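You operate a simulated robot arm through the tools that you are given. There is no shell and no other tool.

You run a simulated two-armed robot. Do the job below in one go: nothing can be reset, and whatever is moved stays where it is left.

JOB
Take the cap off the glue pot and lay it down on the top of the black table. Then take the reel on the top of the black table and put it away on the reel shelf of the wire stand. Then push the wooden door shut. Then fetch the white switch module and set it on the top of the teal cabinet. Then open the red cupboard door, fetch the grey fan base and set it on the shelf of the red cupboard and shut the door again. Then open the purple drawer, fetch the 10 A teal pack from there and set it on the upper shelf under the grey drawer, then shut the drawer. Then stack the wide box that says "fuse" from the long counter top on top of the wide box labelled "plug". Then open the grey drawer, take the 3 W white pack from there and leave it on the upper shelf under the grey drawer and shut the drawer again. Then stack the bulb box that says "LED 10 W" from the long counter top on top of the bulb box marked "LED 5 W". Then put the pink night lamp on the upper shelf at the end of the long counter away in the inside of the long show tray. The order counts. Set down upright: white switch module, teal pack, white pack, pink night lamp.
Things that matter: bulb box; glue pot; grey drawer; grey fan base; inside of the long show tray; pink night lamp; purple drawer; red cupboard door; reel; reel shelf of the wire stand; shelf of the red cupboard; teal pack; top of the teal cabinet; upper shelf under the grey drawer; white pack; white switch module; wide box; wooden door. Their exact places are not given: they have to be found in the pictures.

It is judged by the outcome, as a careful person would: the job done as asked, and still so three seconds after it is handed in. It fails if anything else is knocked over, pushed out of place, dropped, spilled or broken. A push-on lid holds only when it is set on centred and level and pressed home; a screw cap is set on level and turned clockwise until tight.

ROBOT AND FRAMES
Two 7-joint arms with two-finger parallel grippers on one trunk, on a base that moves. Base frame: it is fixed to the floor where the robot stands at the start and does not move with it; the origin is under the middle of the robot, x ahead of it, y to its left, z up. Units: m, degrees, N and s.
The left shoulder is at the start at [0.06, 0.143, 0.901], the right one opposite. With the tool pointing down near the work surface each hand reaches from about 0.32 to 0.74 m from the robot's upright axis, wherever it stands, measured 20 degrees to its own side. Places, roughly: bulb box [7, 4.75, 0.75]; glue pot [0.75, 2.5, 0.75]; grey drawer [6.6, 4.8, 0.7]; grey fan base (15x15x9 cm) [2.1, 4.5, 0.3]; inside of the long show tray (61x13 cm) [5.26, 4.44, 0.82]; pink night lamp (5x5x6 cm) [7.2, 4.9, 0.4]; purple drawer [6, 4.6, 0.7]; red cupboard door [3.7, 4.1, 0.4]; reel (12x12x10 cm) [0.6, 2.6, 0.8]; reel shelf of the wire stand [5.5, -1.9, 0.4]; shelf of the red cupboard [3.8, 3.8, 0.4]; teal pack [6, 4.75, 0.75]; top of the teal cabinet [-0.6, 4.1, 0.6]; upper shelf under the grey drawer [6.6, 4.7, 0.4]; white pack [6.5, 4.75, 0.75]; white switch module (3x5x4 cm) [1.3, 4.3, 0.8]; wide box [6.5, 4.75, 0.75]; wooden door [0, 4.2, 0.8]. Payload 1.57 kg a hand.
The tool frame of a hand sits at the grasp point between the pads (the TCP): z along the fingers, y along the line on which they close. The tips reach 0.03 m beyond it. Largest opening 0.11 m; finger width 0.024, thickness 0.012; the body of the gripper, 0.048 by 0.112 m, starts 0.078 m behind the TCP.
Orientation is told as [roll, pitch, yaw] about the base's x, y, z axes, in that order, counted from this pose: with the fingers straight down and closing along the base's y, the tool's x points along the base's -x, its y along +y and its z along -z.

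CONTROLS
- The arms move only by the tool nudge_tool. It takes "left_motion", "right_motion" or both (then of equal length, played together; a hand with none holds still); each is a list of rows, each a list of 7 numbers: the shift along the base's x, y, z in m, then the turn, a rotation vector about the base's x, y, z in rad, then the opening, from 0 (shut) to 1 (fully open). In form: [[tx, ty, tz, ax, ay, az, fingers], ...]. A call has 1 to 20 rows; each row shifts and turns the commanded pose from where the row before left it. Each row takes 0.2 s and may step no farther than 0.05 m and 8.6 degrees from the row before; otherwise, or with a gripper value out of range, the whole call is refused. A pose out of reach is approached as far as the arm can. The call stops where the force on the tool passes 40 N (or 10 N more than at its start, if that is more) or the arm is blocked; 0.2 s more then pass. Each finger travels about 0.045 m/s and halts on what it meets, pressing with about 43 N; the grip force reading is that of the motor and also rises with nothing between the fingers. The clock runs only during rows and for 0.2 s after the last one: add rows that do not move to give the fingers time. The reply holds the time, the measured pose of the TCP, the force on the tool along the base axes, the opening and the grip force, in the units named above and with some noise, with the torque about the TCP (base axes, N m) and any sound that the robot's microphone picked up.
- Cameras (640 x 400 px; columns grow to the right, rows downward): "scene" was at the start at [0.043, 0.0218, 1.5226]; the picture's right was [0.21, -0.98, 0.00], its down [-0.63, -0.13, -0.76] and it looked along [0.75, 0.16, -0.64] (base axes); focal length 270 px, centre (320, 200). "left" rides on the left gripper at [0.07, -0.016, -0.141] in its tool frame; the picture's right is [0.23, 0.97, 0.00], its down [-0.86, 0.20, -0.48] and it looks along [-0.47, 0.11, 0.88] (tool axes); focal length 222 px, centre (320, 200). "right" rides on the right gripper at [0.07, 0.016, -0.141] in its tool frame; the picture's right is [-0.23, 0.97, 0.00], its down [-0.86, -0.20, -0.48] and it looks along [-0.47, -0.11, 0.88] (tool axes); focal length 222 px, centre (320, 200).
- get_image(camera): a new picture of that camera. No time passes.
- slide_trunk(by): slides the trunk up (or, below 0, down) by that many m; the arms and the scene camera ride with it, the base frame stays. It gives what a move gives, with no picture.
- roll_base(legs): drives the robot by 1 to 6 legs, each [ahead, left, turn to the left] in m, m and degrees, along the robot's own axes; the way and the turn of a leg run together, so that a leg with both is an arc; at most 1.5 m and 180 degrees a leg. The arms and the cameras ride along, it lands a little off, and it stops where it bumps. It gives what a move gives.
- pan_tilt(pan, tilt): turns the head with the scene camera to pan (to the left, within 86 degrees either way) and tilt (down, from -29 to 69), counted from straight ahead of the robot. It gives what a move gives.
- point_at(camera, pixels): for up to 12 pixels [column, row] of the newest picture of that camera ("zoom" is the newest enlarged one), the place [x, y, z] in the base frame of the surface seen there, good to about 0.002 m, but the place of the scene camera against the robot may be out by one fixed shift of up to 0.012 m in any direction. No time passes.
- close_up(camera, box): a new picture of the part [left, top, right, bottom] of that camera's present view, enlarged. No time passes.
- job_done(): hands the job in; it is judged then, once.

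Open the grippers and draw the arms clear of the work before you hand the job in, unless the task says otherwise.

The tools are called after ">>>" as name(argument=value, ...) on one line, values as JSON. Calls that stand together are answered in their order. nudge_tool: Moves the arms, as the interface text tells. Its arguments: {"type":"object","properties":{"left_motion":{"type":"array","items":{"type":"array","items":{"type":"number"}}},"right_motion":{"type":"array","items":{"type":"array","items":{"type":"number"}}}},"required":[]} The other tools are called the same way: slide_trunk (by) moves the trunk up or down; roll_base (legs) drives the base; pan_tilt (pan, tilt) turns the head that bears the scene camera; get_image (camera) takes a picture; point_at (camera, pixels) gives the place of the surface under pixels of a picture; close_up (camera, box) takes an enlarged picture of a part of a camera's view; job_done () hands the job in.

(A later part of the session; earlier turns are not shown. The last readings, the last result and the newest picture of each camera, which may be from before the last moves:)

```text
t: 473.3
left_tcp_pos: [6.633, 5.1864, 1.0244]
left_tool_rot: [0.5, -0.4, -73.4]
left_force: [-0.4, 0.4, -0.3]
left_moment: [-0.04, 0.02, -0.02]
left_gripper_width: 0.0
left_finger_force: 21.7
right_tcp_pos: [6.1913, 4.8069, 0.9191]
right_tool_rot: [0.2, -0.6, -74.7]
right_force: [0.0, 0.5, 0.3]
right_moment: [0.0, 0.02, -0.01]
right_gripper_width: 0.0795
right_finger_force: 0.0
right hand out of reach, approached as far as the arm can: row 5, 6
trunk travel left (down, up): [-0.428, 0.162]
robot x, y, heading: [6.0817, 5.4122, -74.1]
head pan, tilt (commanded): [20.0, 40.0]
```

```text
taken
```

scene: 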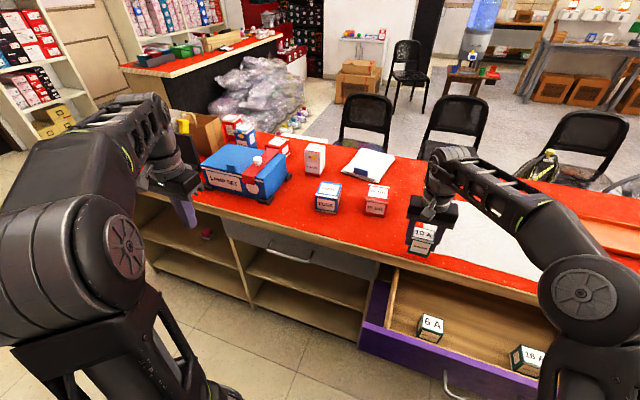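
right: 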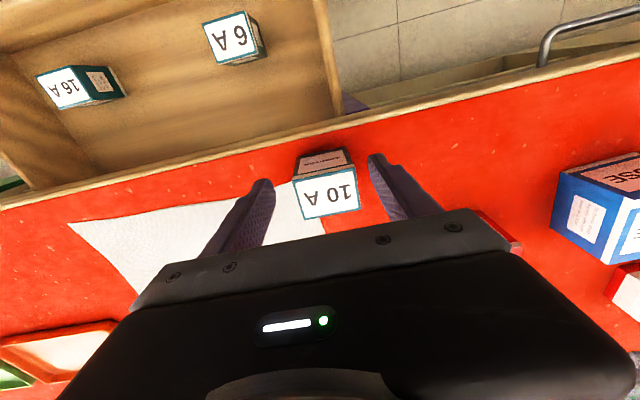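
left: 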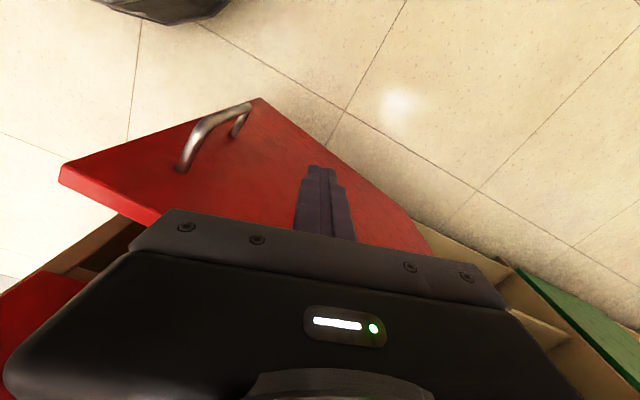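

The pack stands upright on the counter. I draw the hand back, raise the trunk 0.1 m and tilt the hand 50° for the re-grip.

>>> nudge_tool(right_motion=[[-0.008, 0.03, 0.01, 0, 0, 0, 0.72], [-0.008, 0.03, 0.01, 0, 0, 0, 0.72]])

>>> slide_trunk(by=0.1)

>>> nudge_tool(right_motion=[[0, 0, 0, -0.1398, -0.0385, 0, 0.72], [0, 0, 0, -0.1398, -0.0385, 0, 0.72], [0, 0, 0, -0.1398, -0.0385, 0, 0.72], [0, 0, 0, -0.1398, -0.0385, 0, 0.72], [0, 0, 0, -0.1398, -0.0385, 0, 0.72], [0, 0, 0, -0.1398, -0.0385, 0, 0.72]])

>>> get_image(camera="right")

>>> get_image(camera="scene")

```text
t: 473.9
left_tcp_pos: [6.6321, 5.1866, 1.0245]
left_tool_rot: [0.6, -0.3, -73.5]
left_force: [0.1, 0.1, -0.2]
left_moment: [-0.01, 0.0, 0.01]
left_gripper_width: 0.0001
left_finger_force: 21.5
right_tcp_pos: [6.175, 4.8656, 0.9413]
right_tool_rot: [-0.1, 0.0, -74.5]
right_force: [0.8, -0.2, -0.4]
right_moment: [-0.02, 0.01, 0.01]
right_gripper_width: 0.0789
right_finger_force: 0.0
trunk travel left (down, up): [-0.428, 0.162]
robot x, y, heading: [6.0787, 5.4137, -74.0]
head pan, tilt (commanded): [20.0, 40.0]
```

```text
t: 475.2
left_tcp_pos: [6.6326, 5.1856, 1.1239]
left_tool_rot: [0.6, -0.4, -73.5]
left_force: [0.2, -0.6, -0.2]
left_moment: [0.0, 0.02, 0.02]
left_gripper_width: 0.0
left_finger_force: 21.3
right_tcp_pos: [6.175, 4.8652, 1.0408]
right_tool_rot: [-0.1, -0.1, -74.6]
right_force: [-0.5, -0.1, -0.3]
right_moment: [-0.02, -0.02, -0.01]
right_gripper_width: 0.0792
right_finger_force: 0.0
trunk travel left (down, up): [-0.528, 0.062]
robot x, y, heading: [6.0847, 5.4137, -74.1]
head pan, tilt (commanded): [20.0, 40.0]
```

```text
t: 476.6
left_tcp_pos: [6.6325, 5.1863, 1.1242]
left_tool_rot: [0.6, -0.4, -73.4]
left_force: [0.8, 0.4, 1.5]
left_moment: [0.0, 0.0, 0.01]
left_gripper_width: 0.0002
left_finger_force: 21.3
right_tcp_pos: [6.1753, 4.8667, 1.0397]
right_tool_rot: [0.1, -50.0, -74.5]
right_force: [1.1, 0.7, 0.3]
right_moment: [0.01, 0.0, -0.02]
right_gripper_width: 0.0792
right_finger_force: 0.1
trunk travel left (down, up): [-0.528, 0.062]
robot x, y, heading: [6.0796, 5.4124, -74.5]
head pan, tilt (commanded): [20.0, 40.0]
```

```text
taken
```

right: 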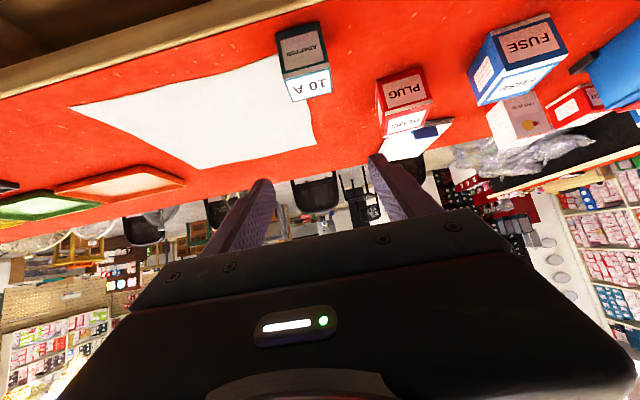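

```text
taken
```

scene: 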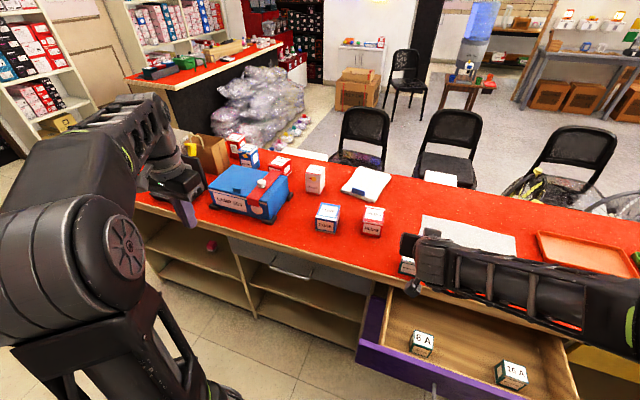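

The wrist camera shows the pack at (307,65), PLUG (403,100), FUSE (515,60). I measure all three.

>>> close_up(camera="right", box=[250, 10, 430, 130])

>>> point_at(camera="zoom", pixels=[[205, 240], [145, 230], [270, 205], [165, 300], [290, 270], [215, 280], [195, 130], [270, 180], [560, 360], [530, 270], [460, 300]])

```text
3.33 times, centred on (340, 70) of right
```

zoom: 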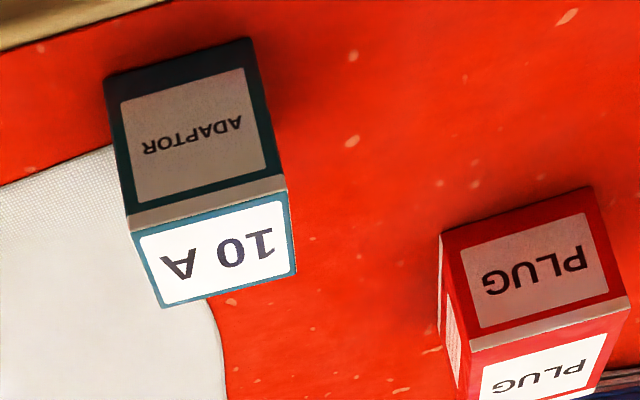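

```text
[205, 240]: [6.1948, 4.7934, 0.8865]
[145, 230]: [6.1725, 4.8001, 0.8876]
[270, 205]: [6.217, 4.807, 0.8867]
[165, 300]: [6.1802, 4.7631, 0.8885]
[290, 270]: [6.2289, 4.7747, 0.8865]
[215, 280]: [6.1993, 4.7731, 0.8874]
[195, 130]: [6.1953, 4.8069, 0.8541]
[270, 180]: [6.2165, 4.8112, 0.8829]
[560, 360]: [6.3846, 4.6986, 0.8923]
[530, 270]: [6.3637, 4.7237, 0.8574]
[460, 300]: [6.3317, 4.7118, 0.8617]
```

The pack's centre is (6.20,4.788), top z 0.887. I line the tilted hand up behind it and slide the open fingers along the tool axis.

>>> nudge_tool(right_motion=[[-0.0056, 0.0252, -0.0306, 0, 0, 0, 0.72], [-0.0056, 0.0252, -0.0306, 0, 0, 0, 0.72], [0.0072, -0.0258, -0.0225, 0, 0, 0, 0.72], [0.0072, -0.0258, -0.0225, 0, 0, 0, 0.72], [0.0072, -0.0258, -0.0225, 0, 0, 0, 0.72]])

>>> get_image(camera="right")

```text
t: 477.8
left_tcp_pos: [6.6333, 5.1856, 1.124]
left_tool_rot: [0.7, -0.4, -73.6]
left_force: [0.1, -0.3, 0.0]
left_moment: [0.02, 0.0, 0.02]
left_gripper_width: 0.0
left_finger_force: 21.5
right_tcp_pos: [6.186, 4.8363, 0.9126]
right_tool_rot: [-0.1, -49.9, -74.4]
right_force: [0.4, 0.1, 0.0]
right_moment: [0.01, 0.0, 0.0]
right_gripper_width: 0.0792
right_finger_force: 0.0
trunk travel left (down, up): [-0.528, 0.062]
robot x, y, heading: [6.0825, 5.4159, -74.3]
head pan, tilt (commanded): [20.0, 40.0]
```

```text
taken
```

right: 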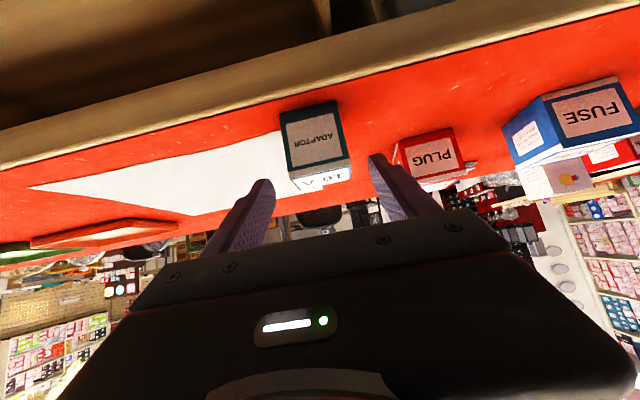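

The pack is centred. I slide in the last 7 cm and close.

>>> nudge_tool(right_motion=[[0.007, -0.0242, -0.0233, 0, 0, 0, 0.72], [0.007, -0.0242, -0.0233, 0, 0, 0, 0.72], [0, 0, 0, 0, 0, 0, 0.72], [0, 0, 0, 0, 0, 0, 0.4], [0, 0, 0, 0, 0, 0, 0.3], [0, 0, 0, 0, 0, 0, 0.3], [0, 0, 0, 0, 0, 0, 0.3]])

>>> get_image(camera="right")

```text
t: 479.4
left_tcp_pos: [6.6319, 5.1876, 1.1243]
left_tool_rot: [0.6, -0.4, -73.4]
left_force: [0.2, 0.4, -0.1]
left_moment: [0.01, 0.01, 0.0]
left_gripper_width: 0.0001
left_finger_force: 21.0
right_tcp_pos: [6.2005, 4.7884, 0.8653]
right_tool_rot: [0.1, -49.9, -74.4]
right_force: [-0.4, -0.2, 0.6]
right_moment: [0.02, 0.01, -0.01]
right_gripper_width: 0.0555
right_finger_force: 36.3
trunk travel left (down, up): [-0.528, 0.062]
robot x, y, heading: [6.0816, 5.417, -74.4]
head pan, tilt (commanded): [20.0, 40.0]
```

```text
taken
```

right: 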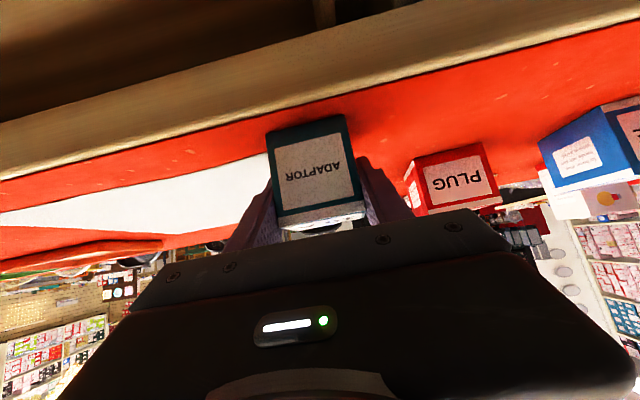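

The pack is held in the tilted grip. I lift it 6 cm, then measure the grey drawer and the shelf compartment below it.

>>> nudge_tool(right_motion=[[0, 0, 0.02, 0, 0, 0, 0.3], [0, 0, 0.04, 0, 0, 0, 0.3]])

>>> roll_base(legs=[[-0.13, 0, 0]])

>>> get_image(camera="scene")

>>> close_up(camera="scene", box=[210, 210, 400, 350])

```text
t: 480.0
left_tcp_pos: [6.6315, 5.1873, 1.1245]
left_tool_rot: [0.5, -0.5, -73.5]
left_force: [0.7, -0.3, 0.0]
left_moment: [0.01, 0.01, -0.03]
left_gripper_width: 0.0001
left_finger_force: 21.6
right_tcp_pos: [6.2, 4.7901, 0.9254]
right_tool_rot: [0.0, -50.1, -74.5]
right_force: [-0.8, -0.3, -0.6]
right_moment: [0.0, 0.02, 0.02]
right_gripper_width: 0.0554
right_finger_force: 42.5
trunk travel left (down, up): [-0.528, 0.062]
robot x, y, heading: [6.0825, 5.4147, -74.5]
head pan, tilt (commanded): [20.0, 40.0]
```

```text
t: 481.3
left_tcp_pos: [6.5963, 5.3114, 1.1248]
left_tool_rot: [0.7, -0.5, -73.6]
left_force: [0.5, 0.4, -1.0]
left_moment: [-0.04, -0.01, 0.0]
left_gripper_width: 0.0003
left_finger_force: 21.4
right_tcp_pos: [6.1628, 4.9166, 0.9248]
right_tool_rot: [0.0, -50.0, -74.6]
right_force: [0.6, 0.2, -0.4]
right_moment: [0.01, -0.02, -0.01]
right_gripper_width: 0.0551
right_finger_force: 43.3
trunk travel left (down, up): [-0.528, 0.062]
robot x, y, heading: [6.0489, 5.5399, -74.4]
head pan, tilt (commanded): [20.0, 40.0]
```

```text
taken
```

scene: 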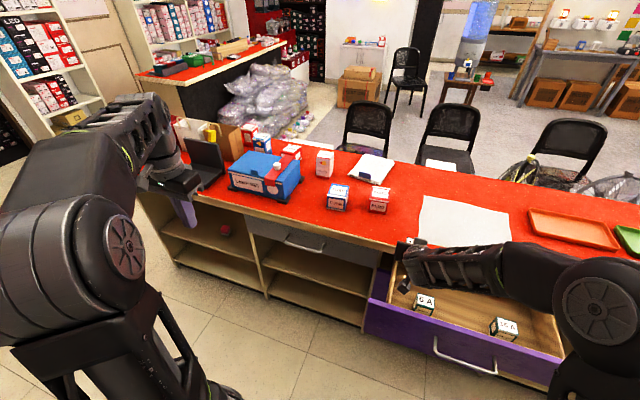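

```text
2.86 times, centred on (305, 280) of scene
```

zoom: 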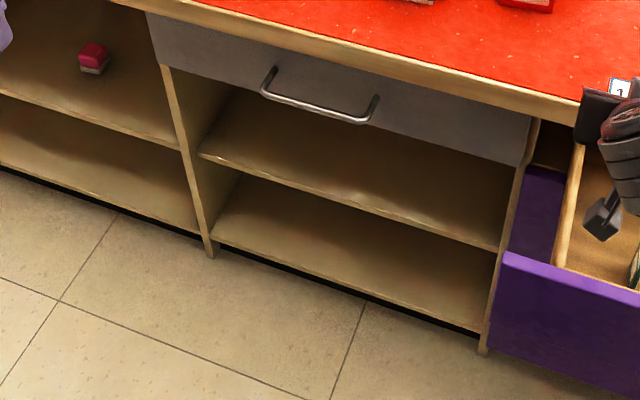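

The pink night lamp is at zoom (93,58), and the compartment under the grey drawer lies between the posts (180,150) and (510,240). I measure.

>>> point_at(camera="zoom", pixels=[[215, 158], [350, 200], [480, 240], [350, 190], [350, 170], [165, 100], [505, 200], [265, 85], [320, 107], [375, 110], [93, 55], [350, 130]])

>>> point_at(camera="right", pixels=[[400, 40], [500, 60], [320, 60], [560, 100]])

```text
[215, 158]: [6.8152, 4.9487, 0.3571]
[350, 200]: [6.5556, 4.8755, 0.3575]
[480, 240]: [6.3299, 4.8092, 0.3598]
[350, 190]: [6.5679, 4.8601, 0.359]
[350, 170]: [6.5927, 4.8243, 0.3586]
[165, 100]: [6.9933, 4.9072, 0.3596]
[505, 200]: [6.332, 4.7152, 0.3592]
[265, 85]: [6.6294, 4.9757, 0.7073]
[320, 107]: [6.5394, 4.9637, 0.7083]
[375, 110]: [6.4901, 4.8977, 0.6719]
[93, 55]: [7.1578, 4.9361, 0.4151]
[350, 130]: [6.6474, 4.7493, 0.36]
```

```text
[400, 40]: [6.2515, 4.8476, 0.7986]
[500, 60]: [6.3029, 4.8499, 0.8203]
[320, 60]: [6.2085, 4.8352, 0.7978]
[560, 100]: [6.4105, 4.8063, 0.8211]
```

Upper shelf: z≈0.36, front edge d≈2.93, a from 7.36 to 7.90. I'll set the pack at a≈7.72. I sidle left 0.46 m, then lower the trunk.

>>> roll_base(legs=[[0, 0.463, 0]])

>>> slide_trunk(by=-0.4)

>>> get_image(camera="scene")

>>> get_image(camera="right")

```text
t: 484.0
left_tcp_pos: [7.0394, 5.44, 1.1246]
left_tool_rot: [0.6, -0.4, -73.2]
left_force: [0.7, 0.0, -0.2]
left_moment: [0.01, 0.03, -0.02]
left_gripper_width: 0.0001
left_finger_force: 21.1
right_tcp_pos: [6.6093, 5.0412, 0.9256]
right_tool_rot: [-0.1, -49.9, -74.1]
right_force: [0.3, -0.3, -0.9]
right_moment: [-0.01, 0.01, 0.01]
right_gripper_width: 0.0553
right_finger_force: 43.0
trunk travel left (down, up): [-0.528, 0.062]
robot x, y, heading: [6.485, 5.663, -74.0]
head pan, tilt (commanded): [20.0, 40.0]
```

```text
t: 487.9
left_tcp_pos: [7.0392, 5.44, 0.7236]
left_tool_rot: [0.6, -0.5, -73.2]
left_force: [-0.2, 1.0, -0.3]
left_moment: [0.02, 0.04, 0.0]
left_gripper_width: 0.0
left_finger_force: 21.3
right_tcp_pos: [6.6096, 5.0419, 0.5257]
right_tool_rot: [0.1, -50.0, -74.2]
right_force: [0.8, 0.2, -0.3]
right_moment: [-0.03, 0.05, -0.03]
right_gripper_width: 0.055
right_finger_force: 43.1
trunk travel left (down, up): [-0.128, 0.462]
robot x, y, heading: [6.4875, 5.6655, -73.9]
head pan, tilt (commanded): [20.0, 40.0]
```

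```text
taken
```

scene: 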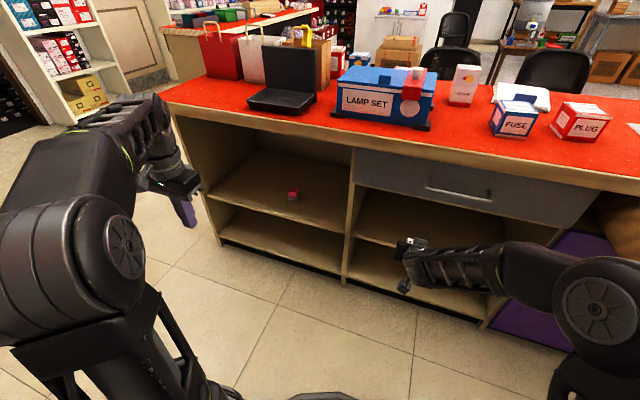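

```text
taken
```

right: 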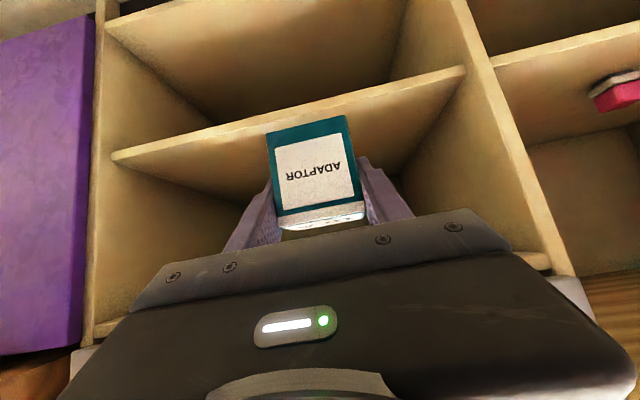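

I check the right elbow's clearance to the open purple drawer.

>>> point_at(camera="scene", pixels=[[600, 300], [570, 280], [520, 265], [550, 310], [600, 240], [620, 270], [450, 265], [610, 220]])

>>> slide_trunk(by=-0.1)

>>> point_at(camera="right", pixels=[[200, 140], [400, 92], [130, 160], [480, 130], [460, 80]])

```text
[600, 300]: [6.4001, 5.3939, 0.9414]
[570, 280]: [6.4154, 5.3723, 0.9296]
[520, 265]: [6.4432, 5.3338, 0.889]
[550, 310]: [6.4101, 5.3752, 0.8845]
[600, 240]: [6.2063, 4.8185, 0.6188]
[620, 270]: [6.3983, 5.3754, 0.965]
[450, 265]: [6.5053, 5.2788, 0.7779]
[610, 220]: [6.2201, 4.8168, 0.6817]
```

```text
t: 489.2
left_tcp_pos: [7.0407, 5.4407, 0.6247]
left_tool_rot: [0.7, -0.4, -73.2]
left_force: [-0.1, -0.1, -0.3]
left_moment: [-0.02, 0.0, 0.01]
left_gripper_width: 0.0
left_finger_force: 21.1
right_tcp_pos: [6.6089, 5.0417, 0.4271]
right_tool_rot: [0.1, -49.9, -74.1]
right_force: [0.1, -0.9, -1.0]
right_moment: [-0.05, 0.01, -0.03]
right_gripper_width: 0.0553
right_finger_force: 42.7
trunk travel left (down, up): [-0.028, 0.562]
robot x, y, heading: [6.4897, 5.6597, -74.1]
head pan, tilt (commanded): [20.0, 40.0]
```

```text
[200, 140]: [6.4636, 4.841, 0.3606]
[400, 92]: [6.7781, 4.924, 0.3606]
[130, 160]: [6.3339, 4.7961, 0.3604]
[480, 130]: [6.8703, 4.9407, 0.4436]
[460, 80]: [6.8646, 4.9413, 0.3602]
```

All clear; shelf z=0.3605. I drive ahead 0.205 m to bring the pack over the shelf.

>>> roll_base(legs=[[0.205, 0, 0]])

>>> get_image(camera="right")

>>> get_image(camera="scene")

```text
t: 490.8
left_tcp_pos: [7.0948, 5.2431, 0.6247]
left_tool_rot: [0.5, -0.3, -73.3]
left_force: [0.2, 0.6, 0.8]
left_moment: [0.0, 0.01, 0.01]
left_gripper_width: 0.0002
left_finger_force: 21.6
right_tcp_pos: [6.6645, 4.8441, 0.4255]
right_tool_rot: [-0.1, -50.0, -74.3]
right_force: [-0.3, -0.5, -0.2]
right_moment: [-0.01, 0.03, 0.0]
right_gripper_width: 0.0552
right_finger_force: 42.8
trunk travel left (down, up): [-0.028, 0.562]
robot x, y, heading: [6.5456, 5.4698, -73.9]
head pan, tilt (commanded): [20.0, 40.0]
```

```text
taken
```

right: 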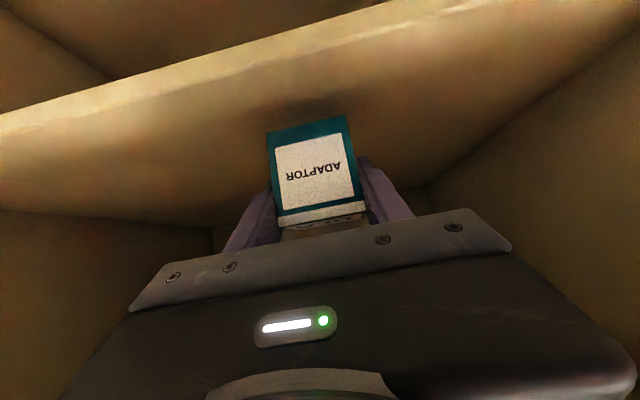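

```text
taken
```

scene: 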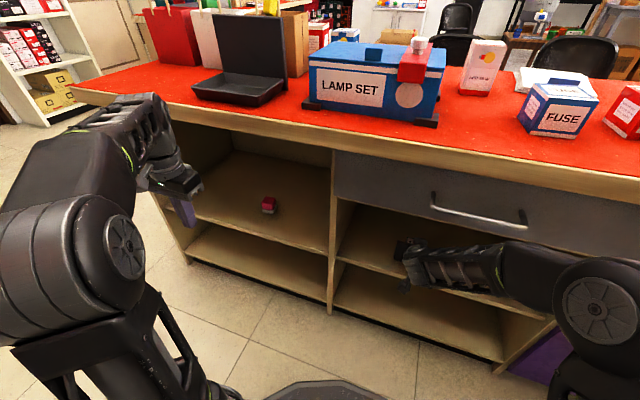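

The pack is over the shelf. I lower it gently.

>>> nudge_tool(right_motion=[[0, 0, -0.008, 0, 0, 0, 0.3], [0, 0, -0.006, 0, 0, 0, 0.3], [0, 0, -0.002, 0, 0, 0, 0.3]])

>>> nudge_tool(right_motion=[[0, 0, -0.0015, 0, 0, 0, 0.3]])

```text
t: 491.6
left_tcp_pos: [7.0953, 5.2426, 0.6248]
left_tool_rot: [0.5, -0.4, -73.3]
left_force: [0.0, -0.7, -0.1]
left_moment: [0.0, 0.01, 0.0]
left_gripper_width: 0.0
left_finger_force: 21.2
right_tcp_pos: [6.6639, 4.8437, 0.41]
right_tool_rot: [0.0, -50.0, -74.3]
right_force: [-0.7, 0.0, 0.1]
right_moment: [0.01, 0.02, 0.0]
right_gripper_width: 0.0555
right_finger_force: 43.2
trunk travel left (down, up): [-0.028, 0.562]
robot x, y, heading: [6.5486, 5.4684, -74.1]
head pan, tilt (commanded): [20.0, 40.0]
```

```text
t: 492.0
left_tcp_pos: [7.096, 5.2415, 0.6247]
left_tool_rot: [0.6, -0.4, -73.3]
left_force: [-0.5, -0.3, 0.1]
left_moment: [0.0, 0.01, 0.0]
left_gripper_width: 0.0
left_finger_force: 21.2
right_tcp_pos: [6.6644, 4.843, 0.4075]
right_tool_rot: [-0.1, -49.9, -74.3]
right_force: [-0.4, 0.1, -0.9]
right_moment: [-0.01, 0.0, 0.01]
right_gripper_width: 0.0553
right_finger_force: 43.4
trunk travel left (down, up): [-0.028, 0.562]
robot x, y, heading: [6.5479, 5.4651, -74.1]
head pan, tilt (commanded): [20.0, 40.0]
```

>>> nudge_tool(right_motion=[[0, 0, -0.0015, 0, 0, 0, 0.3]])

>>> nudge_tool(right_motion=[[0, 0, -0.001, 0, 0, 0, 0.3]])

```text
t: 492.4
left_tcp_pos: [7.0967, 5.2423, 0.6236]
left_tool_rot: [0.6, -0.4, -73.3]
left_force: [0.1, 0.4, 0.8]
left_moment: [-0.01, 0.01, -0.02]
left_gripper_width: 0.0
left_finger_force: 21.4
right_tcp_pos: [6.6636, 4.8445, 0.4057]
right_tool_rot: [0.0, -49.9, -74.4]
right_force: [0.1, -0.2, -0.2]
right_moment: [0.03, 0.03, 0.02]
right_gripper_width: 0.0556
right_finger_force: 43.3
trunk travel left (down, up): [-0.028, 0.562]
robot x, y, heading: [6.5457, 5.4671, -74.3]
head pan, tilt (commanded): [20.0, 40.0]
```

```text
t: 492.8
left_tcp_pos: [7.0963, 5.2427, 0.6246]
left_tool_rot: [0.6, -0.4, -73.3]
left_force: [1.1, -0.5, 0.1]
left_moment: [0.0, 0.01, 0.01]
left_gripper_width: 0.0
left_finger_force: 21.4
right_tcp_pos: [6.663, 4.845, 0.4049]
right_tool_rot: [-0.1, -50.0, -74.3]
right_force: [1.2, 0.0, -0.9]
right_moment: [0.0, -0.03, 0.01]
right_gripper_width: 0.0552
right_finger_force: 43.5
trunk travel left (down, up): [-0.028, 0.562]
robot x, y, heading: [6.5439, 5.4695, -74.0]
head pan, tilt (commanded): [20.0, 40.0]
```

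Still no contact; one more millimetre at a time.

>>> nudge_tool(right_motion=[[0, 0, -0.001, 0, 0, 0, 0.3]])

>>> nudge_tool(right_motion=[[0, 0, -0.001, 0, 0, 0, 0.3]])

```text
t: 493.2
left_tcp_pos: [7.0953, 5.2426, 0.6248]
left_tool_rot: [0.7, -0.4, -73.3]
left_force: [-0.5, -0.5, 0.2]
left_moment: [0.01, -0.02, -0.02]
left_gripper_width: 0.0003
left_finger_force: 21.8
right_tcp_pos: [6.6648, 4.8437, 0.4052]
right_tool_rot: [0.0, -50.0, -74.2]
right_force: [-0.6, 1.6, 3.6]
right_moment: [0.15, 0.05, 0.01]
right_gripper_width: 0.0553
right_finger_force: 42.9
trunk travel left (down, up): [-0.028, 0.562]
robot x, y, heading: [6.5434, 5.4655, -74.1]
head pan, tilt (commanded): [20.0, 40.0]
```

```text
t: 493.6
left_tcp_pos: [7.0947, 5.2434, 0.625]
left_tool_rot: [0.5, -0.5, -73.3]
left_force: [0.0, 0.0, 0.1]
left_moment: [-0.02, -0.02, 0.0]
left_gripper_width: 0.0001
left_finger_force: 21.3
right_tcp_pos: [6.6636, 4.8448, 0.4049]
right_tool_rot: [0.0, -50.2, -74.3]
right_force: [-2.4, 3.3, 8.2]
right_moment: [0.29, 0.17, 0.05]
right_gripper_width: 0.0552
right_finger_force: 43.0
trunk travel left (down, up): [-0.028, 0.562]
robot x, y, heading: [6.5422, 5.4671, -74.1]
head pan, tilt (commanded): [20.0, 40.0]
```

Contact. I open the fingers and withdraw along the tool axis.

>>> nudge_tool(right_motion=[[0, 0, 0, 0, 0, 0, 0.55], [0, 0, 0, 0, 0, 0, 0.68], [0, 0, 0, 0, 0, 0, 0.7], [-0.0041, 0.0148, 0.0129, 0, 0, 0, 0.7], [-0.0061, 0.0221, 0.0193, 0, 0, 0, 0.7], [-0.0061, 0.0221, 0.0193, 0, 0, 0, 0.7]])

>>> get_image(camera="right")

```text
t: 495.0
left_tcp_pos: [7.0966, 5.2418, 0.624]
left_tool_rot: [0.6, -0.3, -73.2]
left_force: [0.4, 0.0, -0.1]
left_moment: [0.04, 0.02, -0.02]
left_gripper_width: 0.0001
left_finger_force: 21.7
right_tcp_pos: [6.6485, 4.9034, 0.456]
right_tool_rot: [-0.3, -49.8, -74.3]
right_force: [-0.1, -0.5, 0.2]
right_moment: [-0.02, 0.0, 0.0]
right_gripper_width: 0.0771
right_finger_force: 0.0
trunk travel left (down, up): [-0.028, 0.562]
robot x, y, heading: [6.5445, 5.4661, -73.8]
head pan, tilt (commanded): [20.0, 40.0]
```

```text
taken
```

right: 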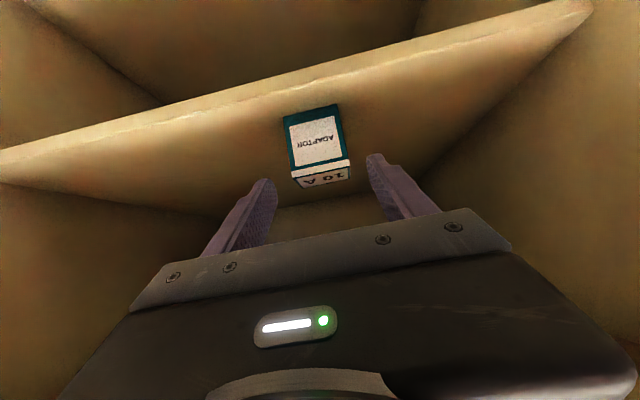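

The teal pack stands upright on the upper shelf. I back out, raise the trunk and straighten the right hand, then go to shut the purple drawer.

>>> roll_base(legs=[[-0.2, 0, 0]])

>>> slide_trunk(by=0.4)

>>> nudge_tool(right_motion=[[0, 0, 0, 0.1396, 0.0391, 0, 0.5], [0, 0, 0, 0.1396, 0.0391, 0, 0.3], [0, 0, 0, 0.1396, 0.0391, 0, 0], [0, 0, 0, 0.1396, 0.0391, 0, 0], [0, 0, 0, 0.1396, 0.0391, 0, 0], [0, 0, 0, 0.1396, 0.0391, 0, 0]])

>>> roll_base(legs=[[0, -0.66, 0]])

>>> get_image(camera="scene")

```text
t: 496.6
left_tcp_pos: [7.0404, 5.4339, 0.6239]
left_tool_rot: [0.7, -0.4, -73.3]
left_force: [0.1, 0.7, 0.0]
left_moment: [-0.01, 0.02, -0.01]
left_gripper_width: 0.0002
left_finger_force: 21.1
right_tcp_pos: [6.5939, 5.0949, 0.4567]
right_tool_rot: [0.0, -49.9, -74.2]
right_force: [-1.2, -0.2, 0.0]
right_moment: [0.01, -0.01, 0.0]
right_gripper_width: 0.0768
right_finger_force: 0.0
trunk travel left (down, up): [-0.028, 0.562]
robot x, y, heading: [6.4883, 5.6591, -73.9]
head pan, tilt (commanded): [20.0, 40.0]
```

```text
t: 500.4
left_tcp_pos: [7.041, 5.4343, 1.0245]
left_tool_rot: [0.7, -0.4, -73.3]
left_force: [-0.2, -0.4, -0.2]
left_moment: [-0.01, 0.02, -0.02]
left_gripper_width: 0.0
left_finger_force: 21.5
right_tcp_pos: [6.5931, 5.0927, 0.8565]
right_tool_rot: [-0.1, -50.0, -74.2]
right_force: [0.0, -0.1, 0.5]
right_moment: [-0.01, 0.02, 0.02]
right_gripper_width: 0.077
right_finger_force: 0.0
trunk travel left (down, up): [-0.428, 0.162]
robot x, y, heading: [6.4901, 5.6574, -74.0]
head pan, tilt (commanded): [20.0, 40.0]
```

```text
t: 501.8
left_tcp_pos: [7.041, 5.4328, 1.0236]
left_tool_rot: [0.6, -0.5, -73.3]
left_force: [-0.1, 0.3, 0.0]
left_moment: [0.03, 0.02, -0.02]
left_gripper_width: 0.0
left_finger_force: 21.5
right_tcp_pos: [6.5936, 5.094, 0.856]
right_tool_rot: [0.1, 0.0, -74.4]
right_force: [-0.1, 0.7, -0.2]
right_moment: [-0.01, -0.02, -0.01]
right_gripper_width: 0.0
right_finger_force: 21.4
trunk travel left (down, up): [-0.428, 0.162]
robot x, y, heading: [6.4891, 5.6558, -74.1]
head pan, tilt (commanded): [20.0, 40.0]
```

```text
t: 505.5
left_tcp_pos: [6.4113, 5.2537, 1.0244]
left_tool_rot: [0.6, -0.4, -73.0]
left_force: [-0.4, 0.1, -0.8]
left_moment: [0.03, 0.0, 0.0]
left_gripper_width: 0.0
left_finger_force: 20.6
right_tcp_pos: [5.9664, 4.913, 0.8555]
right_tool_rot: [0.1, -0.1, -74.0]
right_force: [0.1, -0.5, -0.4]
right_moment: [0.0, 0.0, 0.03]
right_gripper_width: 0.0001
right_finger_force: 20.5
trunk travel left (down, up): [-0.428, 0.162]
robot x, y, heading: [5.8592, 5.4756, -73.7]
head pan, tilt (commanded): [20.0, 40.0]
```

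```text
taken
```

scene: 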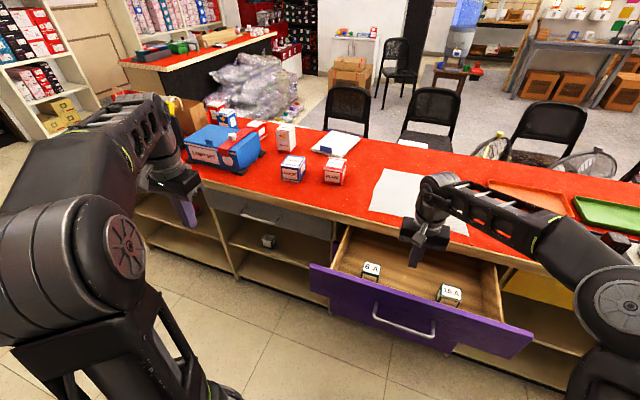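

I bring the closed fingers to the outer side of the drawer front (above its handle) and lower them.

>>> nudge_tool(right_motion=[[-0.0108, 0.0385, 0, 0, 0, 0, 0], [-0.0108, 0.0385, 0, 0, 0, 0, 0], [-0.0108, 0.0385, 0, 0, 0, 0, 0], [0, 0, -0.045, 0, 0, 0, 0], [0, 0, -0.043, 0, 0, 0, 0]])

>>> get_image(camera="right")

>>> get_image(camera="scene")

```text
t: 506.7
left_tcp_pos: [6.4128, 5.2539, 1.0255]
left_tool_rot: [0.6, -0.3, -73.0]
left_force: [0.3, 0.0, -0.3]
left_moment: [0.02, 0.0, 0.0]
left_gripper_width: 0.0
left_finger_force: 21.3
right_tcp_pos: [5.9324, 5.0249, 0.7682]
right_tool_rot: [0.1, 0.0, -73.9]
right_force: [0.4, 0.4, -1.0]
right_moment: [0.0, -0.02, 0.03]
right_gripper_width: 0.0001
right_finger_force: 20.8
trunk travel left (down, up): [-0.428, 0.162]
robot x, y, heading: [5.8601, 5.4764, -73.8]
head pan, tilt (commanded): [20.0, 40.0]
```

```text
taken
```

right: 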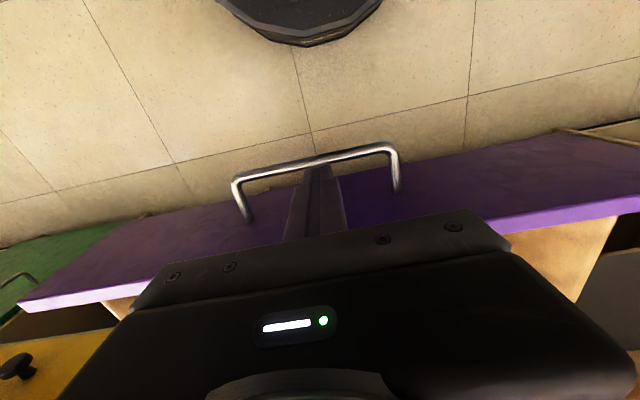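

```text
taken
```

scene: 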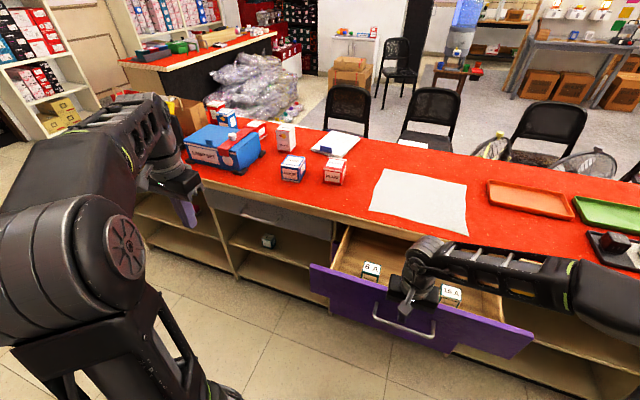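

The fingers are in front of the panel, above the handle. I push the drawer in.

>>> nudge_tool(right_motion=[[0.0081, -0.0289, 0, 0, 0, 0, 0], [0.0081, -0.0289, 0, 0, 0, 0, 0], [0.0081, -0.0289, 0, 0, 0, 0, 0], [0.0081, -0.0289, 0, 0, 0, 0, 0], [0.0081, -0.0289, 0, 0, 0, 0, 0], [0.0081, -0.0289, 0, 0, 0, 0, 0]])

>>> get_image(camera="scene")

```text
t: 508.1
left_tcp_pos: [6.4118, 5.2529, 1.0246]
left_tool_rot: [0.6, -0.4, -72.9]
left_force: [-0.2, -0.4, 0.5]
left_moment: [0.0, 0.03, 0.02]
left_gripper_width: 0.0
left_finger_force: 21.3
right_tcp_pos: [5.9813, 4.852, 0.7665]
right_tool_rot: [-0.1, -0.2, -74.0]
right_force: [0.2, 0.3, -0.6]
right_moment: [0.03, -0.04, 0.0]
right_gripper_width: 0.0
right_finger_force: 21.7
trunk travel left (down, up): [-0.428, 0.162]
robot x, y, heading: [5.8612, 5.4736, -73.8]
head pan, tilt (commanded): [20.0, 40.0]
```

```text
taken
```

scene: 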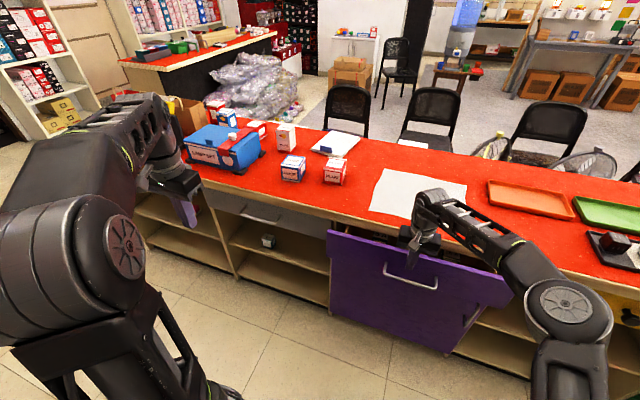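

I continue pushing the last 8–9 cm.

>>> nudge_tool(right_motion=[[0.0067, -0.0241, 0.002, 0, 0, 0, 0], [0.0067, -0.0241, 0.002, 0, 0, 0, 0], [0.0054, -0.0193, 0, 0, 0, 0, 0], [0.0027, -0.0096, 0, 0, 0, 0, 0]])

>>> get_image(camera="scene")

```text
t: 509.1
left_tcp_pos: [6.4123, 5.2532, 1.0241]
left_tool_rot: [0.6, -0.5, -72.9]
left_force: [1.4, -0.1, 0.1]
left_moment: [0.01, 0.03, 0.01]
left_gripper_width: 0.0
left_finger_force: 21.6
right_tcp_pos: [5.9942, 4.8043, 0.7711]
right_tool_rot: [0.0, -0.1, -74.0]
right_force: [-0.1, 0.1, -0.2]
right_moment: [0.02, 0.02, 0.03]
right_gripper_width: 0.0
right_finger_force: 20.9
right hand out of reach, approached as far as the arm can: row 3, 4
trunk travel left (down, up): [-0.428, 0.162]
robot x, y, heading: [5.8578, 5.477, -73.6]
head pan, tilt (commanded): [20.0, 40.0]
```

```text
taken
```

scene: 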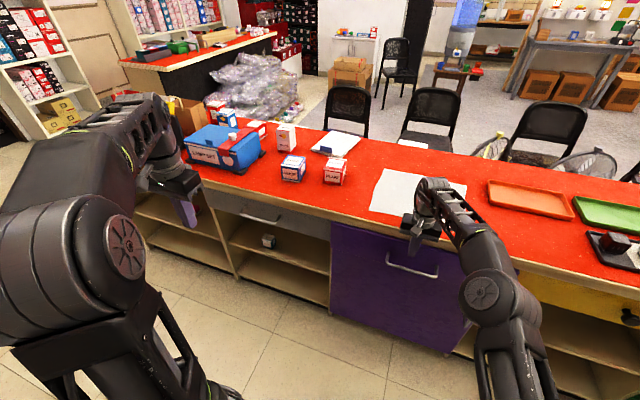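

The arm is at its reach; about 3.5 cm remain. I push it home by rolling the base ahead.

>>> roll_base(legs=[[0.035, 0, 0]])

>>> close_up(camera="scene", box=[300, 190, 520, 350])

```text
t: 509.9
left_tcp_pos: [6.4174, 5.2326, 1.0247]
left_tool_rot: [0.7, -0.5, -73.1]
left_force: [0.2, -0.1, 0.0]
left_moment: [0.01, -0.03, -0.03]
left_gripper_width: 0.0001
left_finger_force: 21.2
right_tcp_pos: [5.9975, 4.7923, 0.7742]
right_tool_rot: [-0.3, 1.3, -74.0]
right_force: [-4.6, 9.2, 6.6]
right_moment: [-0.54, -0.13, -0.19]
right_gripper_width: 0.0
right_finger_force: 21.2
trunk travel left (down, up): [-0.428, 0.162]
robot x, y, heading: [5.8655, 5.4524, -73.9]
head pan, tilt (commanded): [20.0, 40.0]
stopped in leg 1: the force on the tool passed its limit at 98 N (the readings are from after the stop); the commanded pose is now the measured one
```

```text
2.50 times, centred on (410, 270) of scene
```

zoom: 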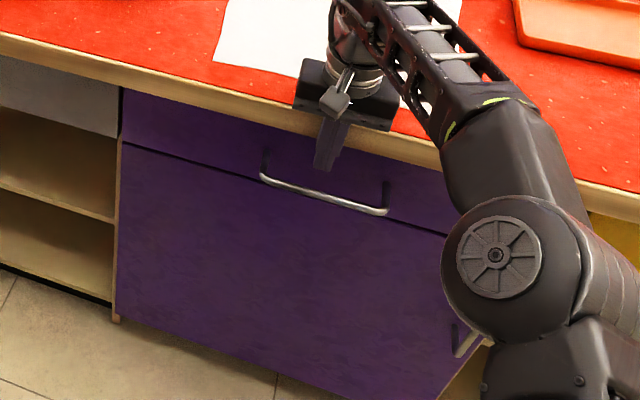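

The finger met the counter's overhang. I check if the drawer face is flush with its closed position (d≈2.964 earlier).

>>> point_at(camera="zoom", pixels=[[180, 130], [220, 150], [160, 200], [250, 220], [410, 215], [430, 200], [320, 200], [280, 185]])

```text
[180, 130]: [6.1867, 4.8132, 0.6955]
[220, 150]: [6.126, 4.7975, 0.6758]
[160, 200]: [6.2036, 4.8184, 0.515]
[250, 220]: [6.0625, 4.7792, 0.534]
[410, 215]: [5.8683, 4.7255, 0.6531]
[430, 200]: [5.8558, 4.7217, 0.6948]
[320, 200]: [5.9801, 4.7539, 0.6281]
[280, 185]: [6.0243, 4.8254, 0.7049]
```

The drawer is flush (face d 2.971, same as the door). I withdraw the hand, and look closely at the boxes on the counter.

>>> nudge_tool(right_motion=[[-0.0108, 0.0385, 0, 0, 0, 0, 0], [-0.0108, 0.0385, 0, 0, 0, 0, 0], [-0.005, 0.0193, 0.045, 0, 0, 0, 0.3], [0, 0, 0.045, 0, 0, 0, 0.6], [0, 0, 0.045, 0, 0, 0, 0.8]])

>>> roll_base(legs=[[-0.05, 0.3, 0]])

>>> pan_tilt(pan=20, tilt=30)

>>> get_image(camera="scene")

>>> close_up(camera="scene", box=[170, 90, 400, 240])

```text
t: 511.1
left_tcp_pos: [6.419, 5.2332, 1.0234]
left_tool_rot: [0.7, -0.6, -73.0]
left_force: [-0.7, -0.1, -0.5]
left_moment: [-0.03, -0.01, 0.0]
left_gripper_width: 0.0
left_finger_force: 21.8
right_tcp_pos: [5.9699, 4.8879, 0.9091]
right_tool_rot: [-0.2, 1.3, -74.0]
right_force: [0.4, -0.3, -0.3]
right_moment: [-0.02, 0.01, 0.02]
right_gripper_width: 0.0642
right_finger_force: 0.1
trunk travel left (down, up): [-0.428, 0.162]
robot x, y, heading: [5.8632, 5.4551, -73.9]
head pan, tilt (commanded): [20.0, 40.0]
```

```text
t: 513.2
left_tcp_pos: [6.6911, 5.362, 1.0243]
left_tool_rot: [0.6, -0.5, -72.8]
left_force: [0.8, -0.8, 0.2]
left_moment: [-0.01, 0.03, -0.02]
left_gripper_width: 0.0
left_finger_force: 21.5
right_tcp_pos: [6.2438, 5.0142, 0.9083]
right_tool_rot: [-0.2, 1.3, -73.7]
right_force: [0.5, -0.8, 0.3]
right_moment: [0.01, 0.0, -0.03]
right_gripper_width: 0.088
right_finger_force: 0.0
trunk travel left (down, up): [-0.428, 0.162]
robot x, y, heading: [6.1406, 5.5865, -73.5]
head pan, tilt (commanded): [20.0, 40.0]
```

```text
t: 513.9
left_tcp_pos: [6.6907, 5.3615, 1.0241]
left_tool_rot: [0.6, -0.5, -72.9]
left_force: [0.2, 0.0, 0.7]
left_moment: [-0.02, -0.03, 0.02]
left_gripper_width: 0.0
left_finger_force: 21.1
right_tcp_pos: [6.244, 5.0152, 0.9082]
right_tool_rot: [-0.2, 1.4, -73.8]
right_force: [-0.2, 0.1, -0.4]
right_moment: [-0.01, 0.0, -0.01]
right_gripper_width: 0.088
right_finger_force: 0.0
trunk travel left (down, up): [-0.428, 0.162]
robot x, y, heading: [6.1405, 5.5793, -73.4]
head pan, tilt (commanded): [20.0, 30.0]
```

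```text
taken
```

scene: 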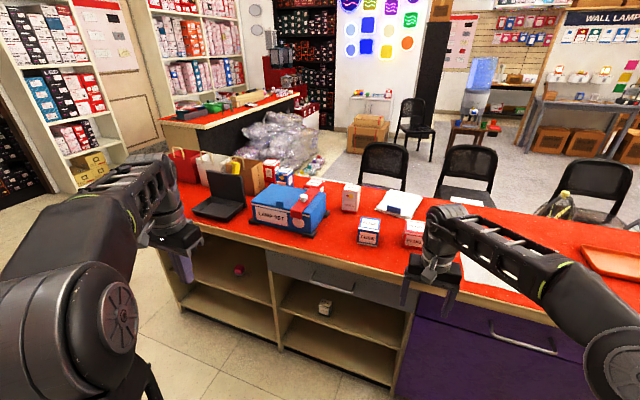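

```text
2.67 times, centred on (285, 165) of scene
```

zoom: 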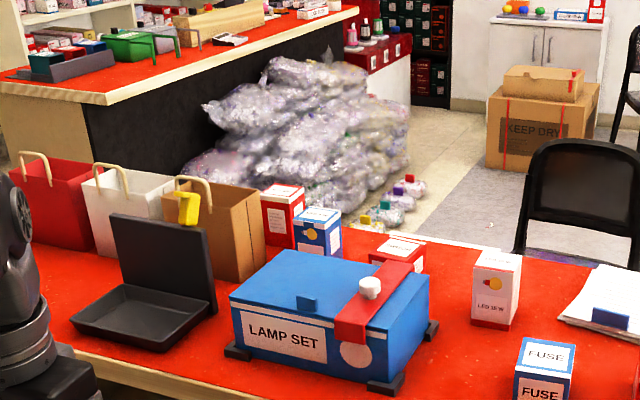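

I zoom further on the bulb boxes to read their labels.

>>> close_up(camera="scene", box=[255, 150, 335, 200])

>>> close_up(camera="scene", box=[330, 170, 440, 260])

```text
8.00 times, centred on (295, 175) of scene
```

zoom: 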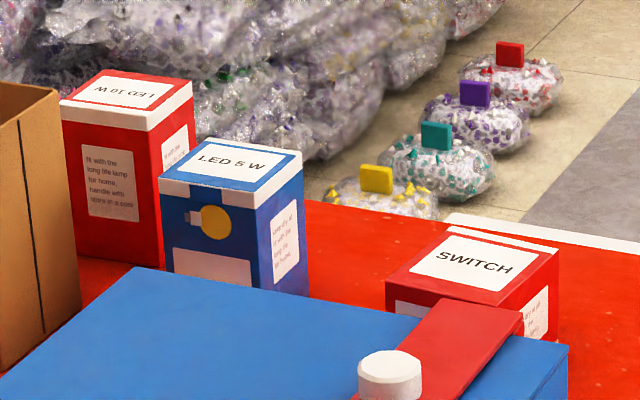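

```text
4.44 times, centred on (385, 215) of scene
```

zoom: 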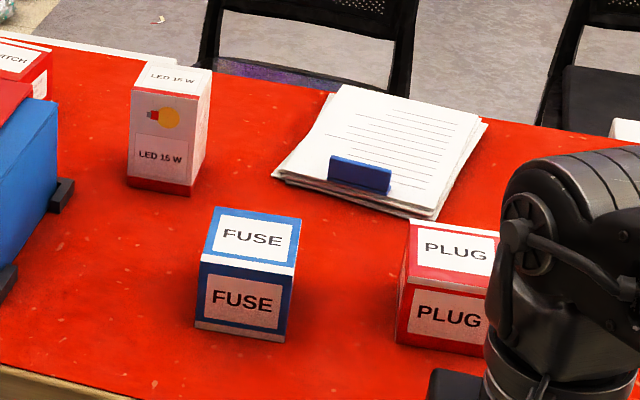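

I found: LED 10 W (red, far), LED 5 W (blue, far), FUSE and PLUG near. First FUSE onto PLUG: I raise the trunk and move in so that the right hand comes above FUSE.

>>> slide_trunk(by=0.15)

>>> roll_base(legs=[[0.1, 0.19, -1.0]])

>>> nudge_tool(right_motion=[[0, 0, 0, -0.0234, -0.0068, 0, 1], [0, 0, 0, 0, 0, 0, 1]])

>>> get_image(camera="right")

>>> get_image(camera="scene")

```text
t: 515.7
left_tcp_pos: [6.6895, 5.3619, 1.173]
left_tool_rot: [0.6, -0.6, -72.8]
left_force: [0.2, -0.2, -0.2]
left_moment: [0.03, -0.02, -0.04]
left_gripper_width: 0.0002
left_finger_force: 21.8
right_tcp_pos: [6.2438, 5.014, 1.057]
right_tool_rot: [-0.2, 1.3, -73.7]
right_force: [-0.4, 0.0, 0.4]
right_moment: [-0.01, -0.01, -0.02]
right_gripper_width: 0.088
right_finger_force: 0.1
trunk travel left (down, up): [-0.578, 0.012]
robot x, y, heading: [6.1386, 5.5828, -73.8]
head pan, tilt (commanded): [20.0, 30.0]
```

```text
t: 517.3
left_tcp_pos: [6.8991, 5.3117, 1.1745]
left_tool_rot: [0.6, -0.4, -73.6]
left_force: [0.5, -1.0, -0.5]
left_moment: [0.0, 0.01, -0.01]
left_gripper_width: 0.0001
left_finger_force: 22.1
right_tcp_pos: [6.4478, 4.9704, 1.058]
right_tool_rot: [-0.4, 1.5, -74.6]
right_force: [-0.2, 0.0, 0.4]
right_moment: [0.04, 0.06, 0.02]
right_gripper_width: 0.0879
right_finger_force: 0.1
trunk travel left (down, up): [-0.578, 0.012]
robot x, y, heading: [6.3473, 5.542, -74.2]
head pan, tilt (commanded): [20.0, 30.0]
```

```text
t: 517.9
left_tcp_pos: [6.8976, 5.3111, 1.1748]
left_tool_rot: [0.7, -0.5, -73.5]
left_force: [0.1, -0.1, -0.2]
left_moment: [-0.01, 0.03, -0.01]
left_gripper_width: 0.0002
left_finger_force: 21.3
right_tcp_pos: [6.4469, 4.9713, 1.0577]
right_tool_rot: [-0.1, 0.0, -74.5]
right_force: [0.4, -0.3, -0.2]
right_moment: [-0.02, 0.0, -0.04]
right_gripper_width: 0.11
right_finger_force: 0.0
trunk travel left (down, up): [-0.578, 0.012]
robot x, y, heading: [6.35, 5.5374, -74.3]
head pan, tilt (commanded): [20.0, 30.0]
```

```text
taken
```

right: 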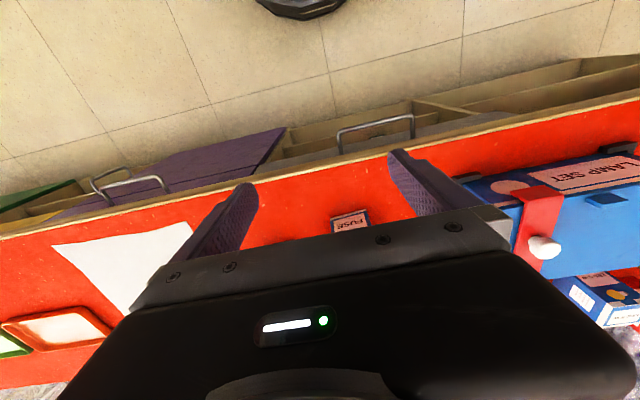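

```text
taken
```

scene: 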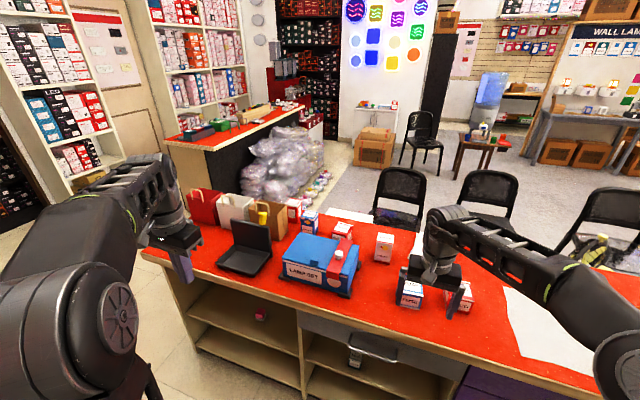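

FUSE shows at (350,222) just ahead of the hand. I roll ahead 0.12 m and measure it.

>>> roll_base(legs=[[0.12, 0, 0]])

>>> get_image(camera="right")

>>> close_up(camera="right", box=[240, 100, 460, 240])

```text
t: 519.1
left_tcp_pos: [6.9291, 5.1965, 1.1737]
left_tool_rot: [0.7, -0.4, -73.7]
left_force: [-0.9, -1.1, -0.1]
left_moment: [0.04, 0.0, 0.0]
left_gripper_width: 0.0
left_finger_force: 21.7
right_tcp_pos: [6.4765, 4.8562, 1.0572]
right_tool_rot: [-0.1, 0.1, -74.6]
right_force: [0.8, -0.4, 0.4]
right_moment: [0.04, -0.03, 0.03]
right_gripper_width: 0.1104
right_finger_force: 0.0
trunk travel left (down, up): [-0.578, 0.012]
robot x, y, heading: [6.3785, 5.4246, -74.6]
head pan, tilt (commanded): [20.0, 30.0]
```

```text
taken
```

right: 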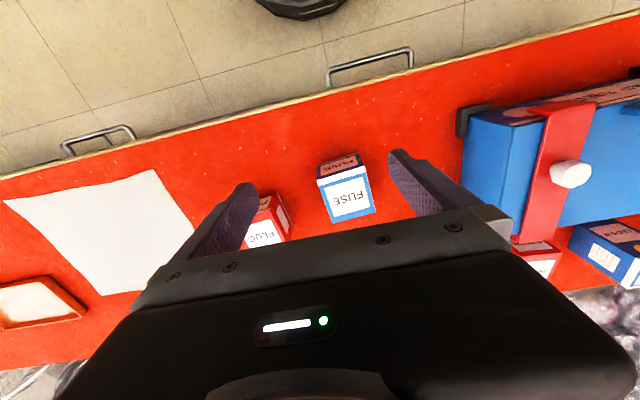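

```text
2.86 times, centred on (350, 170) of right
```

zoom: 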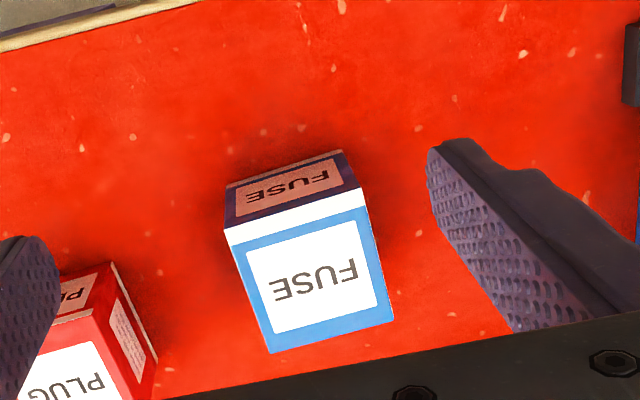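

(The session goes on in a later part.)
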